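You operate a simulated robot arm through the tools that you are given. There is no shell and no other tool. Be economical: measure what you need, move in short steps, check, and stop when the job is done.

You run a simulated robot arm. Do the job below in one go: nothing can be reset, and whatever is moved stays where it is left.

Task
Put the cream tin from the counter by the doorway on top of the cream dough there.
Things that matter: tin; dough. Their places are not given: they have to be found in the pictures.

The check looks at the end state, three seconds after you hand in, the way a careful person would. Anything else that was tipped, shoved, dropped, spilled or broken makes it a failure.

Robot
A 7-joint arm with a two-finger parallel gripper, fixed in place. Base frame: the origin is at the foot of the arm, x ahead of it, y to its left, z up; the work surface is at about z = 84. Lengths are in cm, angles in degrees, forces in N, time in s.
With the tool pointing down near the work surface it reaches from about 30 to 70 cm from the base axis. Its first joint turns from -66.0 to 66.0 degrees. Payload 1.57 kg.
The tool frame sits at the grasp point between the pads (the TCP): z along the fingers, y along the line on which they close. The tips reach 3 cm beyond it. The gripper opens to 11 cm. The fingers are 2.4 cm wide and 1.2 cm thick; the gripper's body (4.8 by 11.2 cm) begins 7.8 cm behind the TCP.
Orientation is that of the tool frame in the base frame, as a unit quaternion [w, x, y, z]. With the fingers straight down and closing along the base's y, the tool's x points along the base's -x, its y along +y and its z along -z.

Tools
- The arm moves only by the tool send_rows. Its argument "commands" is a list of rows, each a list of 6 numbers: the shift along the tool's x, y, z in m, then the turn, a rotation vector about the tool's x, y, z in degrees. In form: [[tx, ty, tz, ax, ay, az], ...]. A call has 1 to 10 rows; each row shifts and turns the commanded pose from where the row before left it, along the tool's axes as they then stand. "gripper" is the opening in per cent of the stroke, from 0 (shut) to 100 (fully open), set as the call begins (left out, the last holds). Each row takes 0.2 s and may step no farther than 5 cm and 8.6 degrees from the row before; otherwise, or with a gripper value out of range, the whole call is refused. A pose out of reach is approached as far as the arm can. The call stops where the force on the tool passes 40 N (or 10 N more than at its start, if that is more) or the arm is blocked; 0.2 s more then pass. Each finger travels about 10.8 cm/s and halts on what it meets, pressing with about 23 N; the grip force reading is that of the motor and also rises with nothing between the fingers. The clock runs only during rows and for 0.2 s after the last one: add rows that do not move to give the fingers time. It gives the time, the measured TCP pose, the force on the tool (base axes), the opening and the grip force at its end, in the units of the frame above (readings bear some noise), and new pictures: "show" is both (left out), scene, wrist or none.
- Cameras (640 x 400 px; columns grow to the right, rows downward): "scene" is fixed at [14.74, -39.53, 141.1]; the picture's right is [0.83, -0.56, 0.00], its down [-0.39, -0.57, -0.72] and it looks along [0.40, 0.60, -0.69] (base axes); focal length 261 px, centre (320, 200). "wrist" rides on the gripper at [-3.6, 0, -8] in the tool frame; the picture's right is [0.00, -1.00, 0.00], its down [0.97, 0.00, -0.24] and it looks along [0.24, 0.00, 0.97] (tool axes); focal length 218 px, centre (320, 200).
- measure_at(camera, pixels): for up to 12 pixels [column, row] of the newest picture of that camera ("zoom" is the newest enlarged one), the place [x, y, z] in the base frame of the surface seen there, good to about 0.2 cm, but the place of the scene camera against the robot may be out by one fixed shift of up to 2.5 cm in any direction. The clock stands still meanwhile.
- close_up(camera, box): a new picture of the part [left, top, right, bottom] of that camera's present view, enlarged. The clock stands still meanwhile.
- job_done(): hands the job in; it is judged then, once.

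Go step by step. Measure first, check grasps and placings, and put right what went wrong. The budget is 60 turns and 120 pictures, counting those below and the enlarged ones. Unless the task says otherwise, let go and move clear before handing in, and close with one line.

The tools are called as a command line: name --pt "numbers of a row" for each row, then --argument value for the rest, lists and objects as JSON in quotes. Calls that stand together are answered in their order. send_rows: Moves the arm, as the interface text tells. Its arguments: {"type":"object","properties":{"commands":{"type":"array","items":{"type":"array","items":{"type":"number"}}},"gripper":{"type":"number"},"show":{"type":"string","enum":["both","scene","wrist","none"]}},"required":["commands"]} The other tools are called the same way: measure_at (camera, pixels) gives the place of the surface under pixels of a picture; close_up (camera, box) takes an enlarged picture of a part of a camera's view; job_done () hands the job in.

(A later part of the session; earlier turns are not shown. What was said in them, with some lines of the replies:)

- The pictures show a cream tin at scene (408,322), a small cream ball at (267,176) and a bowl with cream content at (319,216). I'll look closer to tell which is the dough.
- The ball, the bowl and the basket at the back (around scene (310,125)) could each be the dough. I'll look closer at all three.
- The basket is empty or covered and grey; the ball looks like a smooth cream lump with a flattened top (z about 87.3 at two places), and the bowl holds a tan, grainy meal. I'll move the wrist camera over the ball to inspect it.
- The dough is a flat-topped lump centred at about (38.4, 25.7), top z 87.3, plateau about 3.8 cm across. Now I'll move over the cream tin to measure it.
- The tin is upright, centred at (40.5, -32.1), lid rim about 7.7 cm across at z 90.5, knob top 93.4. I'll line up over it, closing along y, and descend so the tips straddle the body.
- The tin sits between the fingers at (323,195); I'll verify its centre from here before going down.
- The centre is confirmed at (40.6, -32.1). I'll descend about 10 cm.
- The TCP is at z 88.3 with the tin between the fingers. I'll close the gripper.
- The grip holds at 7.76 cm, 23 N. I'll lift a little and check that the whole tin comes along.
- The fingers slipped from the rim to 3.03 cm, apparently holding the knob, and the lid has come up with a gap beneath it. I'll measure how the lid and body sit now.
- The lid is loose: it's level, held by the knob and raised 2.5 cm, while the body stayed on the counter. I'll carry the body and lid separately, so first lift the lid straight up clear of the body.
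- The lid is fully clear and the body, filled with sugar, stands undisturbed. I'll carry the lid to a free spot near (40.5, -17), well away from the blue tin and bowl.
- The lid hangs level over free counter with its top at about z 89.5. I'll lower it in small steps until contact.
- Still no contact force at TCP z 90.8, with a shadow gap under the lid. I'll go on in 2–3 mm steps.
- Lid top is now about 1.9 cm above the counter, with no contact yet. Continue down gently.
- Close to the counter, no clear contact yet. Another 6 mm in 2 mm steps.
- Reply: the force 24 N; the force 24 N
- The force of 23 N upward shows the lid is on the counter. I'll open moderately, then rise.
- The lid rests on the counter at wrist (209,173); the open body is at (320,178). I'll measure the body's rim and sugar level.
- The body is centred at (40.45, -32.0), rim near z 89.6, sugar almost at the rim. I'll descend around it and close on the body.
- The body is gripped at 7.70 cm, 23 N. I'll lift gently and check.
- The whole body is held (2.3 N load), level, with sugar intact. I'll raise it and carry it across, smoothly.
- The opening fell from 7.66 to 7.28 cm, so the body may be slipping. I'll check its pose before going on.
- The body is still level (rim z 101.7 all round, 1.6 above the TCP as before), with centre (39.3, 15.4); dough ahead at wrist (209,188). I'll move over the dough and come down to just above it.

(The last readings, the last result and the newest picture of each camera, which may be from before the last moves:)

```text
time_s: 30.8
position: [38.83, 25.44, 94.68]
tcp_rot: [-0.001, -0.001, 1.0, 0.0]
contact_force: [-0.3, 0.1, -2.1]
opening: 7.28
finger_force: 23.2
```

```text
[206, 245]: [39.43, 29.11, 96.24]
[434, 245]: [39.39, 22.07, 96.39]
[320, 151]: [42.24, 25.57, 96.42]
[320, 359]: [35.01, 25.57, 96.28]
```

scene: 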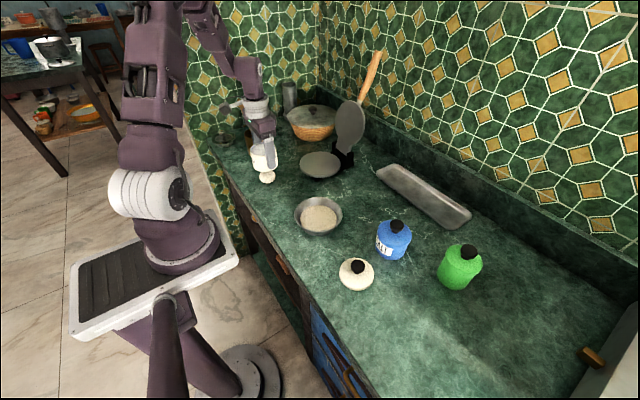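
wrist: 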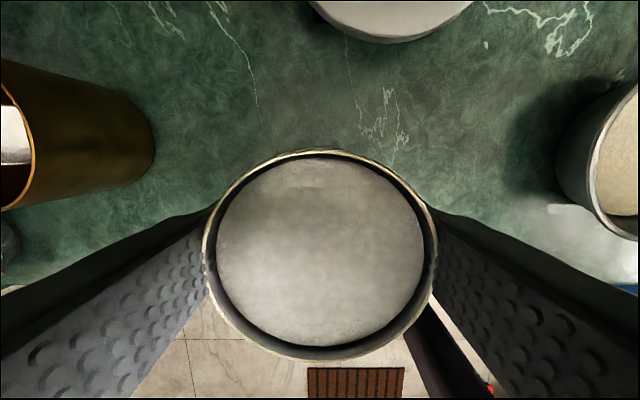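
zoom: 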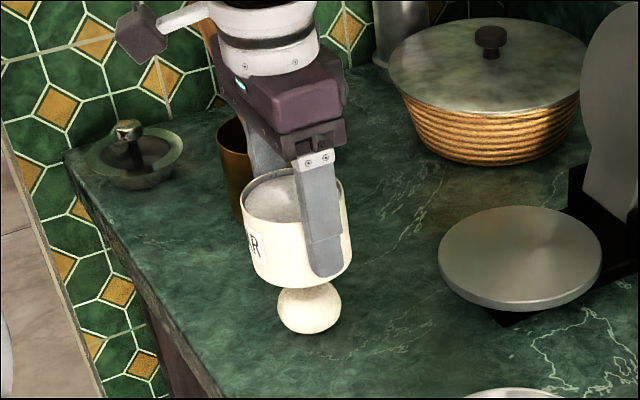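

The body's centre is at (38.6, 25.6), the dough's at (38.4, 25.7), and about 3.5 cm remain to go down. I'll adjust by 2 mm and descend most of the way.

send_rows --pt "0.002 0.001 0.01 0 0 0" --pt "0 0 0.01 0 0 0" --pt "0 0 0.006 0 0 0" --pt "0 0 0.002 0 0 0" --pt "0 0 0 0 0 0" --show "none"

close_up --camera "scene" --box '[235, 120, 299, 190]'

```text
time_s: 32.0
position: [38.45, 25.59, 91.75]
tcp_rot: [0.0, -0.001, 1.0, 0.001]
contact_force: [1.0, 0.4, -3.2]
opening: 7.29
finger_force: 23.7
```

```text
5.71 times, centred on (267, 155) of scene
```

zoom: 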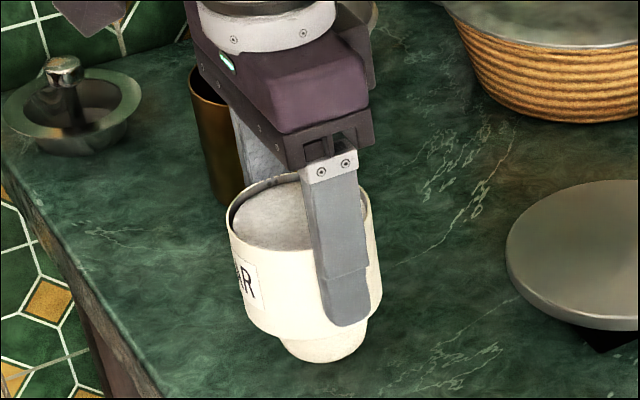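

Still hanging freely (load -2 to -3 N) just above the dough. Small steps now.

send_rows --pt "0 0 0.002 0 0 0" --pt "0 0 0.002 0 0 0" --pt "0 0 0 0 0 0" --show "none"

send_rows --pt "0 0 0.001 0 0 0" --pt "0 0 0 0 0 0" --show "none"

```text
time_s: 32.8
position: [38.82, 25.64, 91.46]
tcp_rot: [0.001, 0.001, 1.0, 0.001]
contact_force: [0.3, -1.5, 15.8]
opening: 7.3
finger_force: 23.7
```

```text
time_s: 33.4
position: [38.55, 25.68, 91.33]
tcp_rot: [0.0, 0.0, 1.0, 0.0]
contact_force: [0.7, -1.4, 15.9]
opening: 7.3
finger_force: 23.2
```

The body rests on the dough (about 16 N upward). I'll ease the pressure by a millimetre and then open slowly.

send_rows --pt "0 0 -0.001 0 0 0" --pt "0 0 0 0 0 0" --show "none"

send_rows --pt "0 0 0 0 0 0" --pt "0 0 0 0 0 0" --gripper 71

close_up --camera "scene" --box '[235, 120, 299, 190]'

```text
time_s: 34.0
position: [38.62, 25.6, 91.42]
tcp_rot: [0.0, 0.0, 1.0, 0.0]
contact_force: [0.1, 0.6, -2.0]
opening: 7.26
finger_force: 23.8
```

```text
time_s: 34.6
position: [38.51, 25.56, 91.49]
tcp_rot: [0.001, 0.0, 1.0, 0.0]
contact_force: [-0.4, -0.3, -0.3]
opening: 7.85
finger_force: 0.0
```

scene: 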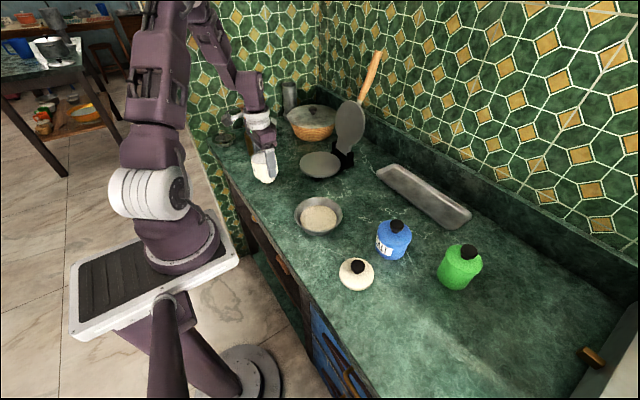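
wrist: 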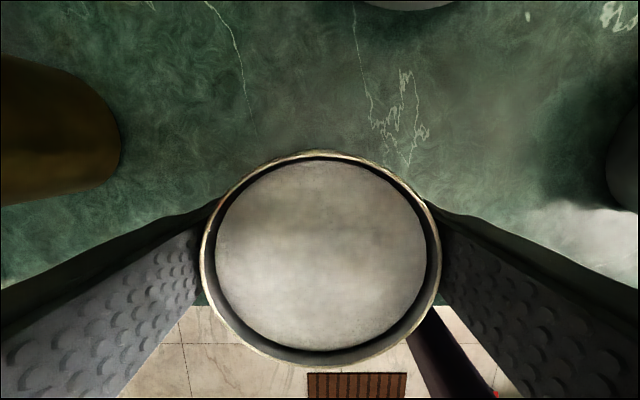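

```text
5.71 times, centred on (267, 155) of scene
```

zoom: 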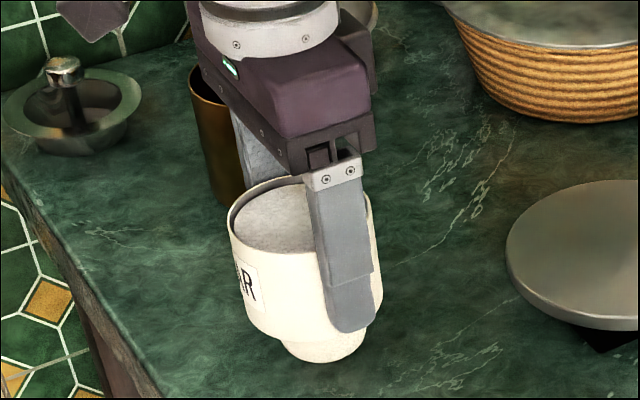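

The body stands free and upright with the fingers at 7.85 cm. I'll open more, wait, and check it is level before rising.

send_rows --pt "0 0 0 0 0 0" --pt "0 0 0 0 0 0" --pt "0 0 0 0 0 0" --gripper 88 --show "wrist"

measure_at --camera "wrist" --pixels '[[204, 245], [436, 245], [320, 152], [320, 362], [240, 182], [400, 182]]'

```text
time_s: 35.4
position: [38.55, 25.64, 91.54]
tcp_rot: [0.0, 0.0, 1.0, -0.001]
contact_force: [0.6, -0.6, -0.5]
opening: 9.68
finger_force: 0.0
```

wrist: 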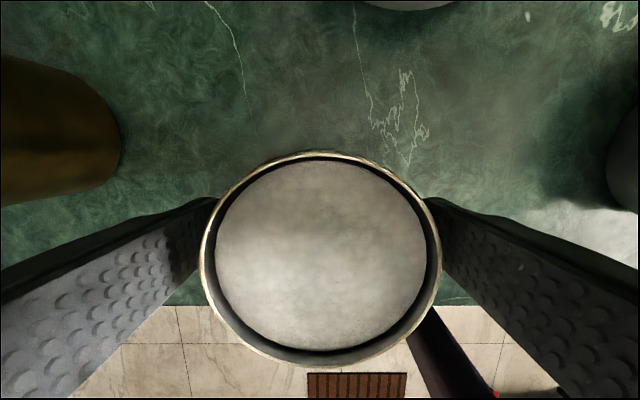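

```text
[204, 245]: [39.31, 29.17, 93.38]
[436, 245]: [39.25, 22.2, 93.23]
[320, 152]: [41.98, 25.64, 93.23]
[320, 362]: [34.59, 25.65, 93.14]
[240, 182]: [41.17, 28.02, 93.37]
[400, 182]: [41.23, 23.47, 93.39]
```

The body is level (rim z 93.1–93.4) and centred at (38.3, 25.65) on the dough. I'll rise straight up and go over to the lid at about (40.5, -17.3).

send_rows --pt "0 0 -0.01 0 0 0" --pt "0 0 -0.02 0 0 0" --pt "0 0 -0.04 0 0 0" --pt "0 0 -0.04 0 0 0" --pt "0 0 -0.04 0 0 0" --pt "0 0 0 0 0 0" --show "wrist"

measure_at --camera "wrist" --pixels '[[320, 175], [320, 165], [320, 185], [310, 175], [330, 175]]'

close_up --camera "wrist" --box '[270, 120, 370, 220]'

send_rows --pt "-0.005 -0.048 0 0 0 0" --pt "-0.005 -0.048 0 0 0 0" --pt "-0.005 -0.048 0 0 0 0" --pt "-0.005 -0.048 0 0 0 0" --pt "0 -0.048 0 0 0 0" --pt "0 -0.048 0 0 0 0" --pt "0 -0.048 0 0 0 0" --pt "0 -0.048 0 0 0 0" --pt "0 -0.045 0 0 0 0" --pt "0 0 0 0 0 0"

```text
time_s: 36.8
position: [38.48, 25.32, 106.37]
tcp_rot: [-0.001, 0.0, 1.0, 0.0]
contact_force: [-0.9, 0.7, -0.2]
opening: 9.68
finger_force: 0.0
```

wrist: 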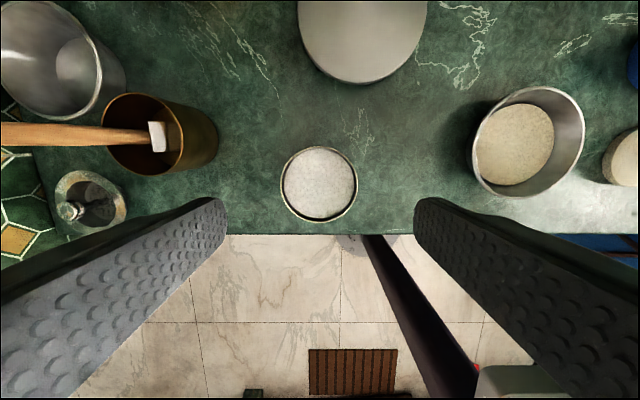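

```text
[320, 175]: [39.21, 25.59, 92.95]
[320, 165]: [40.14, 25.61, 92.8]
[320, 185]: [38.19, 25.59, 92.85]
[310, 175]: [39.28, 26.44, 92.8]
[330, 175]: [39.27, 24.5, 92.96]
```

```text
4.00 times, centred on (320, 170) of wrist
```

zoom: 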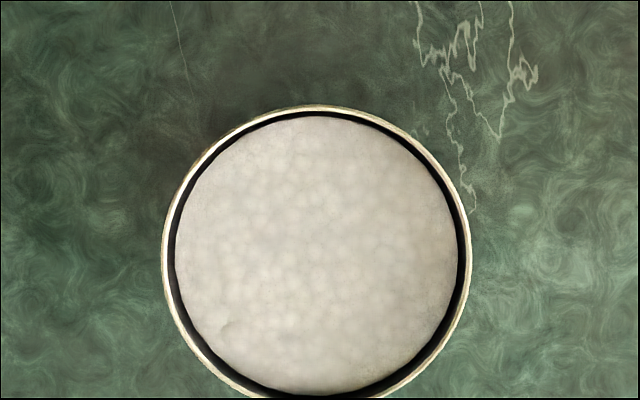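

```text
time_s: 39.0
position: [40.61, -17.33, 106.85]
tcp_rot: [0.0, 0.0, 1.0, 0.0]
contact_force: [0.6, 1.2, -0.7]
opening: 9.68
finger_force: 0.1
```

scene: 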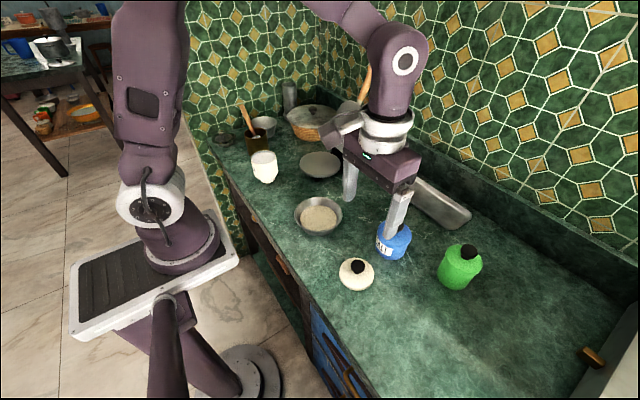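
wrist: 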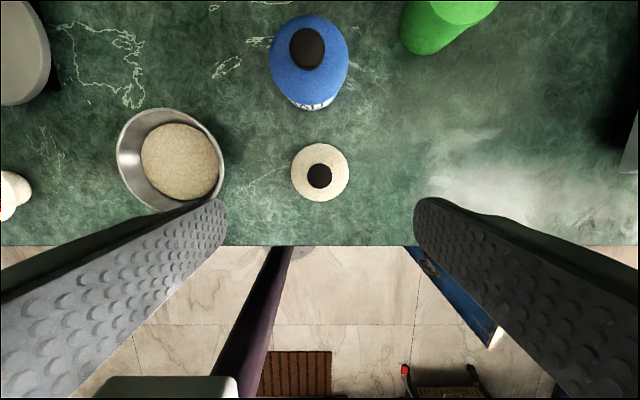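

The body stands on the dough at scene (264,166). The lid is at wrist (320,173); I'll measure it.

measure_at --camera "wrist" --pixels '[[320, 176], [309, 176], [331, 176], [320, 165], [320, 187], [293, 172], [347, 172], [320, 146], [320, 199]]'

```text
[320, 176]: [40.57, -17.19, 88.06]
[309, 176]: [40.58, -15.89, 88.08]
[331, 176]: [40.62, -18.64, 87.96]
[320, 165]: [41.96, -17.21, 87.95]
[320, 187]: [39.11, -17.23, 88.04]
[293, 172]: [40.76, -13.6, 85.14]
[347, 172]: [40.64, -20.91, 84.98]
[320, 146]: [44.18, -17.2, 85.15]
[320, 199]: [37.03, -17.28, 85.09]
```

The knob is centred at (40.57, -17.2), top z 88.05, and the lid is level. I'll descend with fingers at half opening to TCP z 88.7 and close on the knob.

send_rows --pt "0 0.001 0.04 0 0 0" --pt "0 0 0.04 0 0 0" --pt "0 0 0.04 0 0 0" --pt "0 0 0.03 0 0 0" --pt "0 0 0.02 0 0 0" --pt "0 0 0.011 0 0 0" --pt "0 0 0 0 0 0" --gripper 60 --show "wrist"

```text
time_s: 40.6
position: [40.63, -17.4, 88.47]
tcp_rot: [-0.001, 0.0, 1.0, -0.001]
contact_force: [0.3, 0.2, 1.0]
opening: 6.59
finger_force: 0.0
```

wrist: 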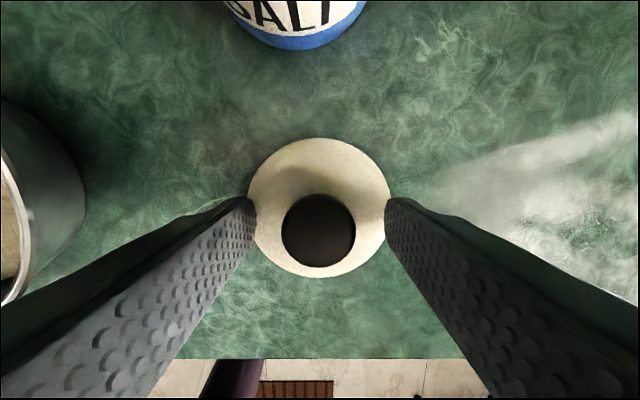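

The knob is centred between the fingers. Close, then lift.

send_rows --pt "0 0 0 0 0 0" --pt "0 0 0 0 0 0" --pt "0 0 0 0 0 0" --gripper 0 --show "none"

send_rows --pt "0 0 -0.01 0 0 0" --pt "0 0 -0.03 0 0 0" --pt "0 0 -0.04 0 0 0" --pt "0 0 -0.04 0 0 0" --pt "0 0 -0.04 0 0 0" --pt "0 0 0 0 0 0"

```text
time_s: 41.4
position: [40.54, -17.42, 88.52]
tcp_rot: [0.0, -0.001, 1.0, -0.001]
contact_force: [1.4, 0.8, 8.1]
opening: 2.97
finger_force: 23.0
```

```text
time_s: 42.8
position: [40.61, -17.43, 104.57]
tcp_rot: [0.0, 0.0, 1.0, 0.0]
contact_force: [-0.1, -0.2, 0.6]
opening: 2.95
finger_force: 23.5
```

scene: 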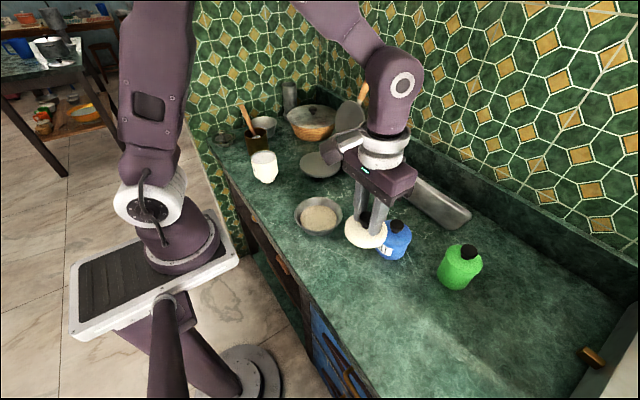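
wrist: 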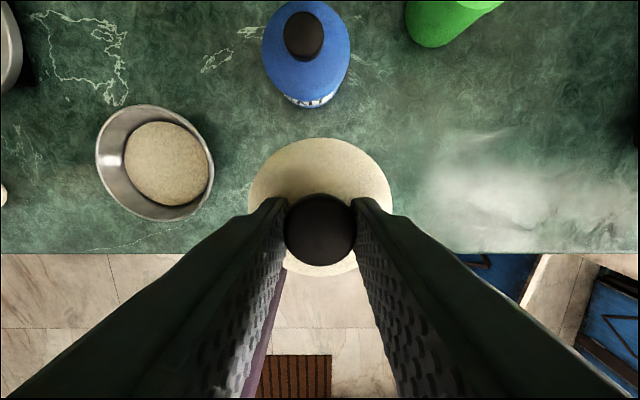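

The lid is held by the knob. I'll measure its level and centre in the grip, and carry it towards the body.

measure_at --camera "wrist" --pixels '[[252, 190], [388, 190], [320, 143], [320, 272], [300, 165], [340, 165], [320, 228]]'

send_rows --pt "0 0.03 0 0 0 0" --pt "0.003 0.045 0 0 0 0" --pt "0.005 0.045 0 0 0 0" --pt "0.005 0.045 0 0 0 0" --pt "0.005 0.045 0 0 0 0" --pt "0.005 0.045 0 0 0 0" --pt "0 0.045 0 0 0 0" --pt "0 0.04 0 0 0 0" --pt "0 0.02 0 0 0 0" --pt "0 0 0 0 0 0"

```text
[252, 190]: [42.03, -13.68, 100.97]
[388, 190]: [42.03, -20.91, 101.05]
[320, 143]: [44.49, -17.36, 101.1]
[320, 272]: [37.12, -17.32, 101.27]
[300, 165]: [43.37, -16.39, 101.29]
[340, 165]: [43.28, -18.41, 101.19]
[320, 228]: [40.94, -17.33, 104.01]
```

```text
time_s: 45.0
position: [38.14, 18.82, 104.39]
tcp_rot: [0.0, 0.001, 1.0, 0.0]
contact_force: [-0.6, 0.1, 0.1]
opening: 3.0
finger_force: 23.0
```

scene: 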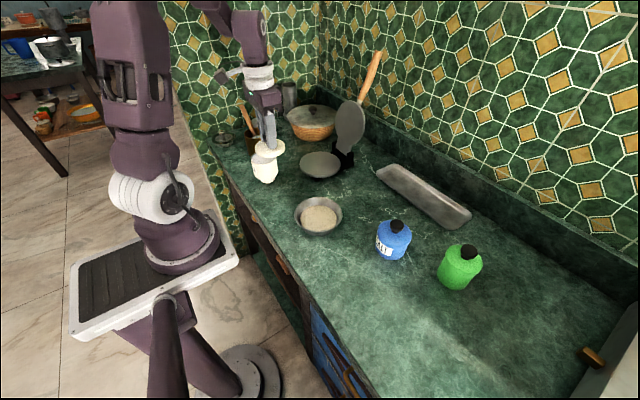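
wrist: 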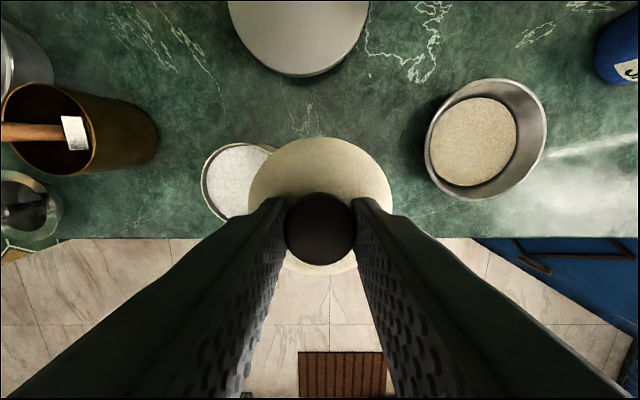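

The lid is level, its top 3.3 cm below the TCP, centred within 2 mm; the body is at wrist (235,180). I'll move over it to a height a few centimetres above the seat and measure.

send_rows --pt "0 0.025 0 0 0 0" --pt "0 0.03 0 0 0 0" --pt "0 0.0125 0 0 0 0" --pt "0 0 0.02 0 0 0" --pt "0 0 0.01 0 0 0" --pt "0 0 0 0 0 0"

close_up --camera "scene" --box '[230, 110, 300, 190]'

measure_at --camera "wrist" --pixels '[[252, 190], [388, 190], [320, 143], [320, 272], [320, 228]]'

```text
time_s: 46.4
position: [38.21, 25.34, 101.31]
tcp_rot: [0.0, 0.0, 1.0, 0.0]
contact_force: [-0.7, 0.7, 0.0]
opening: 2.99
finger_force: 23.0
```

scene: 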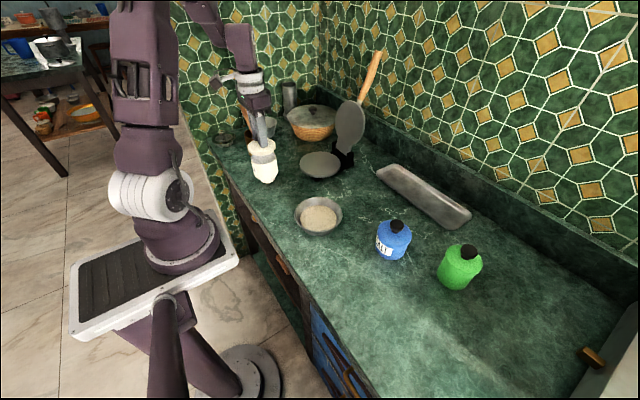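
wrist: 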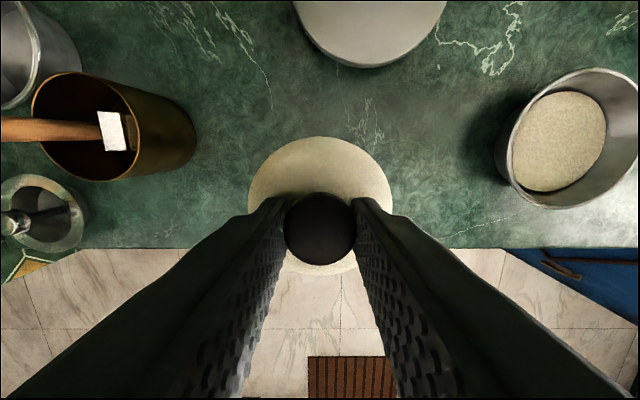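

```text
5.00 times, centred on (265, 150) of scene
```

zoom: 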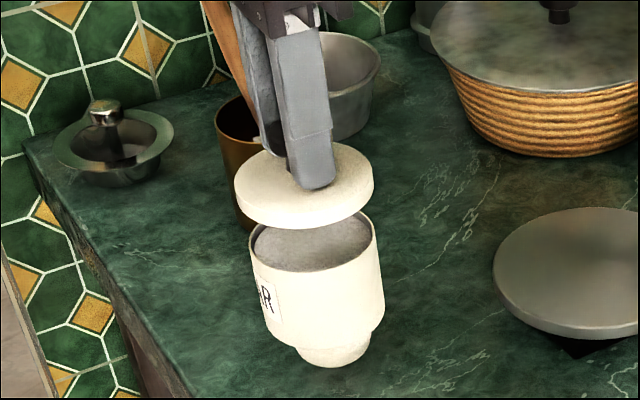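

```text
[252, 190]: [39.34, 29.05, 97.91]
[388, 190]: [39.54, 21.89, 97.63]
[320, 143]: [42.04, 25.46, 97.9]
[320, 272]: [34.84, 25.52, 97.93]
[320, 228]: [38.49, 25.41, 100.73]
```

The lid's centre is (38.44, 25.47) against the body's (38.3, 25.65). I'll correct by 1–2 mm and lower to just above the seat (expected TCP z about 97.6).

send_rows --pt "0.001 0.0018 0.01 0 0 0" --pt "0 0 0.01 0 0 0" --pt "0 0 0.005 0 0 0" --pt "0 0 0 0 0 0" --show "wrist"

close_up --camera "scene" --box '[240, 125, 290, 190]'

measure_at --camera "wrist" --pixels '[[252, 190], [388, 190], [320, 143], [320, 272], [320, 228]]'

```text
time_s: 47.4
position: [38.16, 25.59, 98.81]
tcp_rot: [0.0, -0.001, 1.0, 0.0]
contact_force: [-0.3, -0.2, -1.4]
opening: 2.97
finger_force: 22.7
```

wrist: 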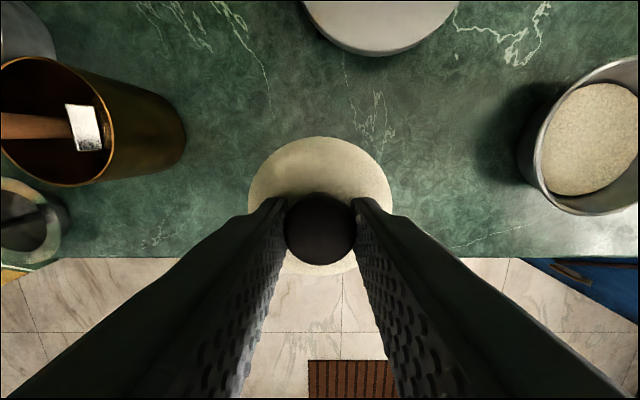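

```text
6.15 times, centred on (265, 158) of scene
```

zoom: 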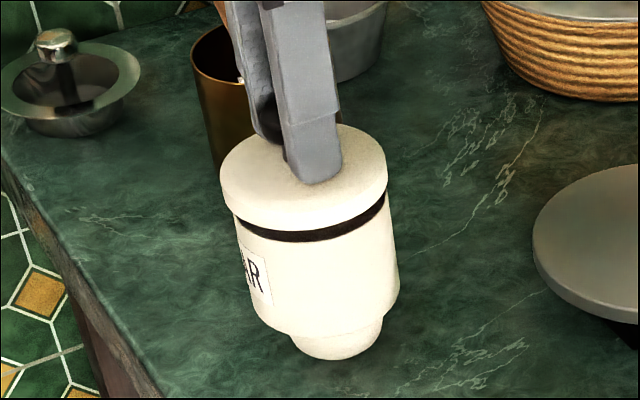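

```text
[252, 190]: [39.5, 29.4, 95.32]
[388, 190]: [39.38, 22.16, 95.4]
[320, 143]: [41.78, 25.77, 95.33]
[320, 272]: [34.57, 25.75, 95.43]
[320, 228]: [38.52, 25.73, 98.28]
```

The lid's centre (38.2, 25.75) is within about 1 mm of the body's, with a small even gap left. I'll nudge back slightly and lower carefully.

send_rows --pt "-0.0008 -0.0008 0.004 0 0 0" --pt "0 0 0.002 0 0 0" --pt "0 0 0.002 0 0 0" --pt "0 0 0 0 0 0" --show "none"

close_up --camera "scene" --box '[240, 125, 290, 190]'

```text
time_s: 48.4
position: [38.3, 25.55, 98.03]
tcp_rot: [0.0, 0.0, 1.0, 0.0]
contact_force: [-0.2, -0.3, 0.5]
opening: 2.97
finger_force: 23.6
```

```text
6.15 times, centred on (265, 158) of scene
```

zoom: 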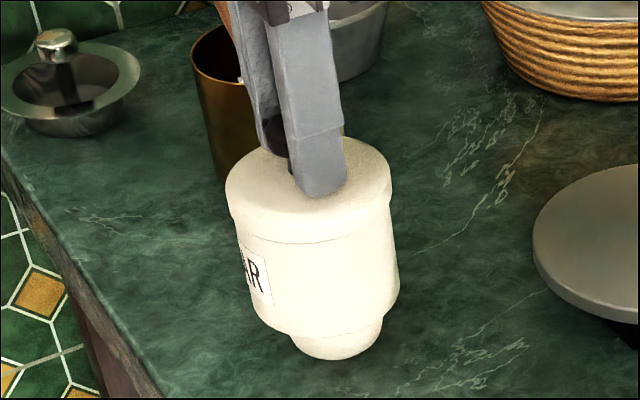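

The gap is nearly closed with no load yet. One-millimetre steps now.

send_rows --pt "0 0 0.001 0 0 0" --pt "0 0 0 0 0 0" --show "none"

send_rows --pt "0 0 0.001 0 0 0" --pt "0 0 0 0 0 0" --show "none"

close_up --camera "scene" --box '[240, 125, 290, 190]'

```text
time_s: 49.0
position: [38.13, 25.59, 98.06]
tcp_rot: [0.0, 0.001, 1.0, 0.0]
contact_force: [0.3, 0.6, -0.1]
opening: 2.99
finger_force: 23.1
```

```text
time_s: 49.6
position: [38.2, 25.55, 97.96]
tcp_rot: [0.0, 0.0, 1.0, 0.0]
contact_force: [-0.6, -0.5, -0.3]
opening: 2.99
finger_force: 23.1
```

```text
6.15 times, centred on (265, 158) of scene
```

zoom: 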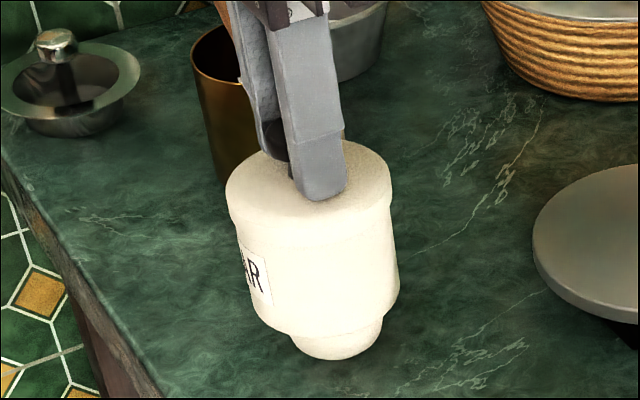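

The seam has closed visually, but there's still no force. One or two more millimetres to seat it.

send_rows --pt "0 0 0.001 0 0 0" --pt "0 0 0 0 0 0" --show "wrist"

measure_at --camera "wrist" --pixels '[[252, 190], [388, 190], [320, 143], [320, 272], [320, 228]]'

```text
time_s: 50.2
position: [38.2, 25.53, 97.71]
tcp_rot: [0.0, 0.0, 1.0, 0.001]
contact_force: [-0.1, -0.3, -0.1]
opening: 2.95
finger_force: 22.6
```

wrist: 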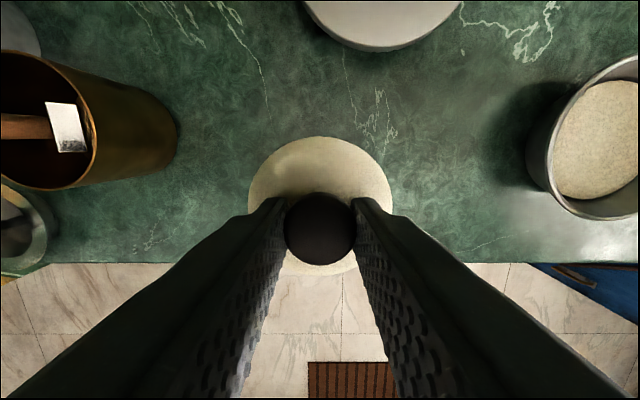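

```text
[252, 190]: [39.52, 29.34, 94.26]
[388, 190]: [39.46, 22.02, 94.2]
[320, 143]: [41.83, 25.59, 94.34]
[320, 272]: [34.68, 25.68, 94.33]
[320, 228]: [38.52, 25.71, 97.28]
```

The lid edge is at z 94.3 against an expected seated 94.0. Two more 1 mm steps, checking force between them.

send_rows --pt "0 0 0.001 0 0 0" --pt "0 0 0 0 0 0" --show "none"

send_rows --pt "0 0 0.001 0 0 0" --pt "0 0 0 0 0 0" --show "none"

```text
time_s: 50.8
position: [38.16, 25.56, 97.65]
tcp_rot: [-0.001, 0.0, 1.0, 0.0]
contact_force: [0.6, 0.5, -0.9]
opening: 3.0
finger_force: 22.3
```

```text
time_s: 51.4
position: [38.18, 25.4, 97.44]
tcp_rot: [0.0, 0.0, 1.0, 0.0]
contact_force: [0.9, -0.8, -0.4]
opening: 2.98
finger_force: 22.9
```

send_rows --pt "0 0 0.001 0 0 0" --pt "0 0 0 0 0 0" --show "none"

close_up --camera "scene" --box '[240, 125, 290, 190]'

measure_at --camera "zoom" --pixels '[[260, 205], [310, 225], [365, 205], [310, 260], [340, 350]]'

```text
time_s: 52.0
position: [38.18, 25.53, 97.47]
tcp_rot: [0.0, 0.0, 1.0, 0.001]
contact_force: [0.2, 0.0, 0.4]
opening: 2.98
finger_force: 23.0
```

```text
6.15 times, centred on (265, 158) of scene
```

zoom: 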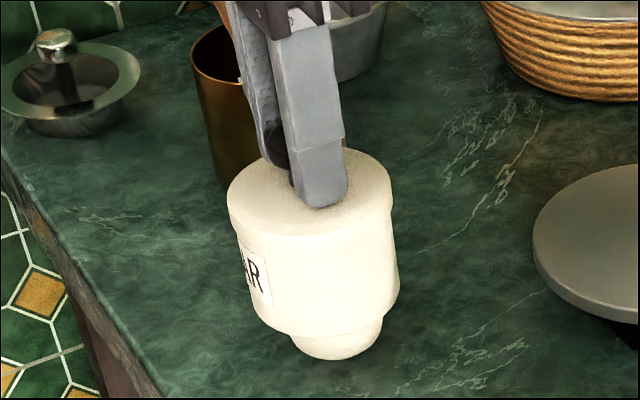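

```text
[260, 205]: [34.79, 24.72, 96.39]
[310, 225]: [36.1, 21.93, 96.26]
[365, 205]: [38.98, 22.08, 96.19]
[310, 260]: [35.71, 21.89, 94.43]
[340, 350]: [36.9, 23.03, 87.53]
```

No load yet, the lid is nearly home. Continue by millimetres.

send_rows --pt "0 0 0.001 0 0 0" --pt "0 0 0 0 0 0" --show "none"

send_rows --pt "0 0 0.0007 0 0 0" --pt "0 0 0 0 0 0" --show "none"

```text
time_s: 52.6
position: [38.08, 25.63, 97.34]
tcp_rot: [0.0, 0.001, 1.0, 0.0]
contact_force: [-0.2, 0.5, -0.1]
opening: 3.0
finger_force: 22.7
```

```text
time_s: 53.2
position: [38.2, 25.65, 97.24]
tcp_rot: [0.0, 0.0, 1.0, 0.0]
contact_force: [0.6, -1.1, 0.1]
opening: 2.98
finger_force: 22.6
```

send_rows --pt "0 0 0.0007 0 0 0" --pt "0 0 0 0 0 0" --show "wrist"

measure_at --camera "wrist" --pixels '[[252, 190], [388, 190], [320, 143], [320, 272], [320, 228], [300, 165]]'

close_up --camera "scene" --box '[245, 140, 285, 190]'

```text
time_s: 53.8
position: [38.14, 25.54, 97.25]
tcp_rot: [0.0, 0.001, 1.0, 0.001]
contact_force: [-0.3, -0.6, 5.0]
opening: 2.96
finger_force: 23.1
```

wrist: 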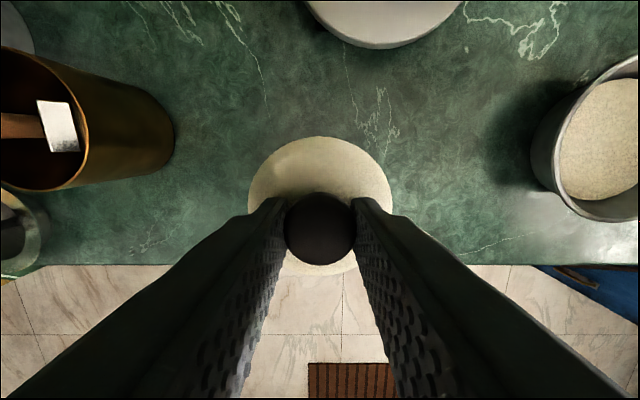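

```text
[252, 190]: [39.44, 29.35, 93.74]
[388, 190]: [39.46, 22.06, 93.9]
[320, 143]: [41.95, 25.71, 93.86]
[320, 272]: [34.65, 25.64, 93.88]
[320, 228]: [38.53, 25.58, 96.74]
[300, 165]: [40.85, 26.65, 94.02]
```

```text
8.00 times, centred on (265, 165) of scene
```

zoom: 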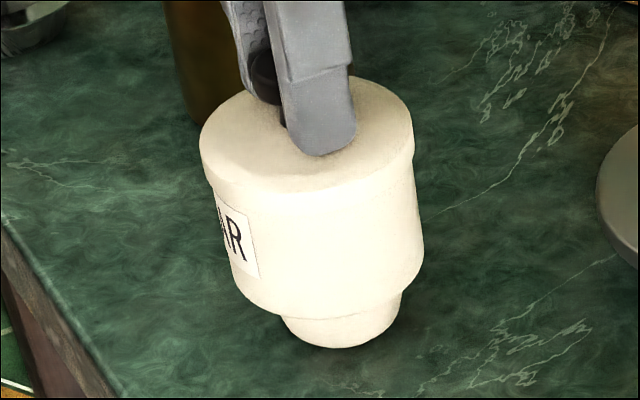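

The lid now bears 5 N and is level at edge z 93.85, so it's seated. I'll open and rise.

send_rows --pt "0 0 0 0 0 0" --pt "0 0 0 0 0 0" --pt "0 0 0 0 0 0" --gripper 55 --show "none"

send_rows --pt "0 0 -0.01 0 0 0" --pt "0 0 -0.03 0 0 0" --pt "0 0 -0.04 0 0 0" --pt "0 0 -0.04 0 0 0" --pt "0 -0.04 0 0 0 0" --pt "0 -0.05 0 0 0 0" --pt "0 -0.05 0 0 0 0" --pt "0 -0.05 0 0 0 0" --pt "0 0 0 0 0 0"

close_up --camera "scene" --box '[225, 110, 305, 200]'

measure_at --camera "scene" --pixels '[[256, 160], [272, 160], [264, 164], [264, 150]]'

```text
time_s: 54.6
position: [38.24, 25.67, 97.18]
tcp_rot: [0.0, 0.0, 1.0, 0.0]
contact_force: [-1.0, -0.2, 6.1]
opening: 5.78
finger_force: 0.0
```

```text
time_s: 56.6
position: [38.05, 6.5, 109.48]
tcp_rot: [0.0, 0.0, 1.0, 0.0]
contact_force: [0.1, 0.3, 0.1]
opening: 6.04
finger_force: 0.0
```

scene: 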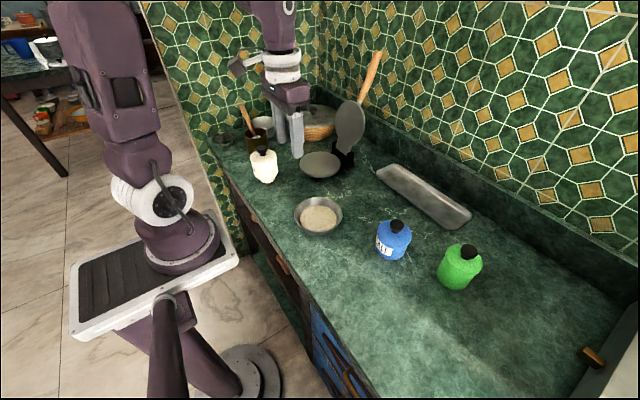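
wrist: 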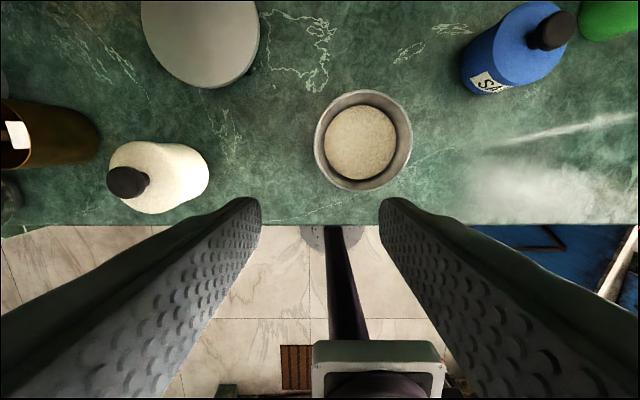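

```text
4.44 times, centred on (265, 155) of scene
```

zoom: 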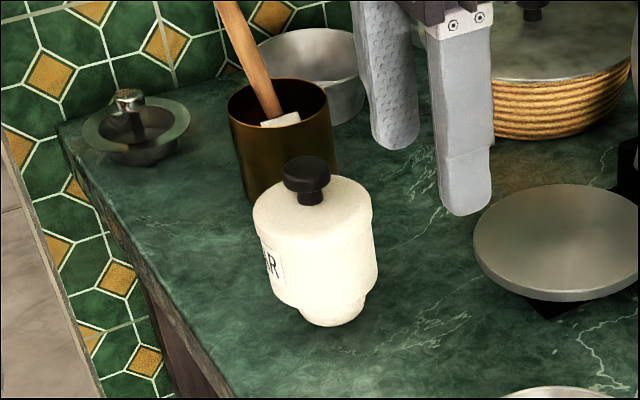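

```text
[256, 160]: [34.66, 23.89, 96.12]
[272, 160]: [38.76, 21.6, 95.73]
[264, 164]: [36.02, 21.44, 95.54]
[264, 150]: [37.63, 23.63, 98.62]
```

The closed tin stands upright on the dough, with the gripper clear and the bowl, blue tin, green tin and cup where they were at the start. I'm handing in.

job_done

```text
The job is handed in.
```

The cream sugar tin, with its lid back on, now stands upright on top of the cream dough, and the gripper is clear. The lid turned out to be loose and came off on the first lift, so I moved the body and lid separately. I saw no spilled sugar in the pictures and nothing else moved.
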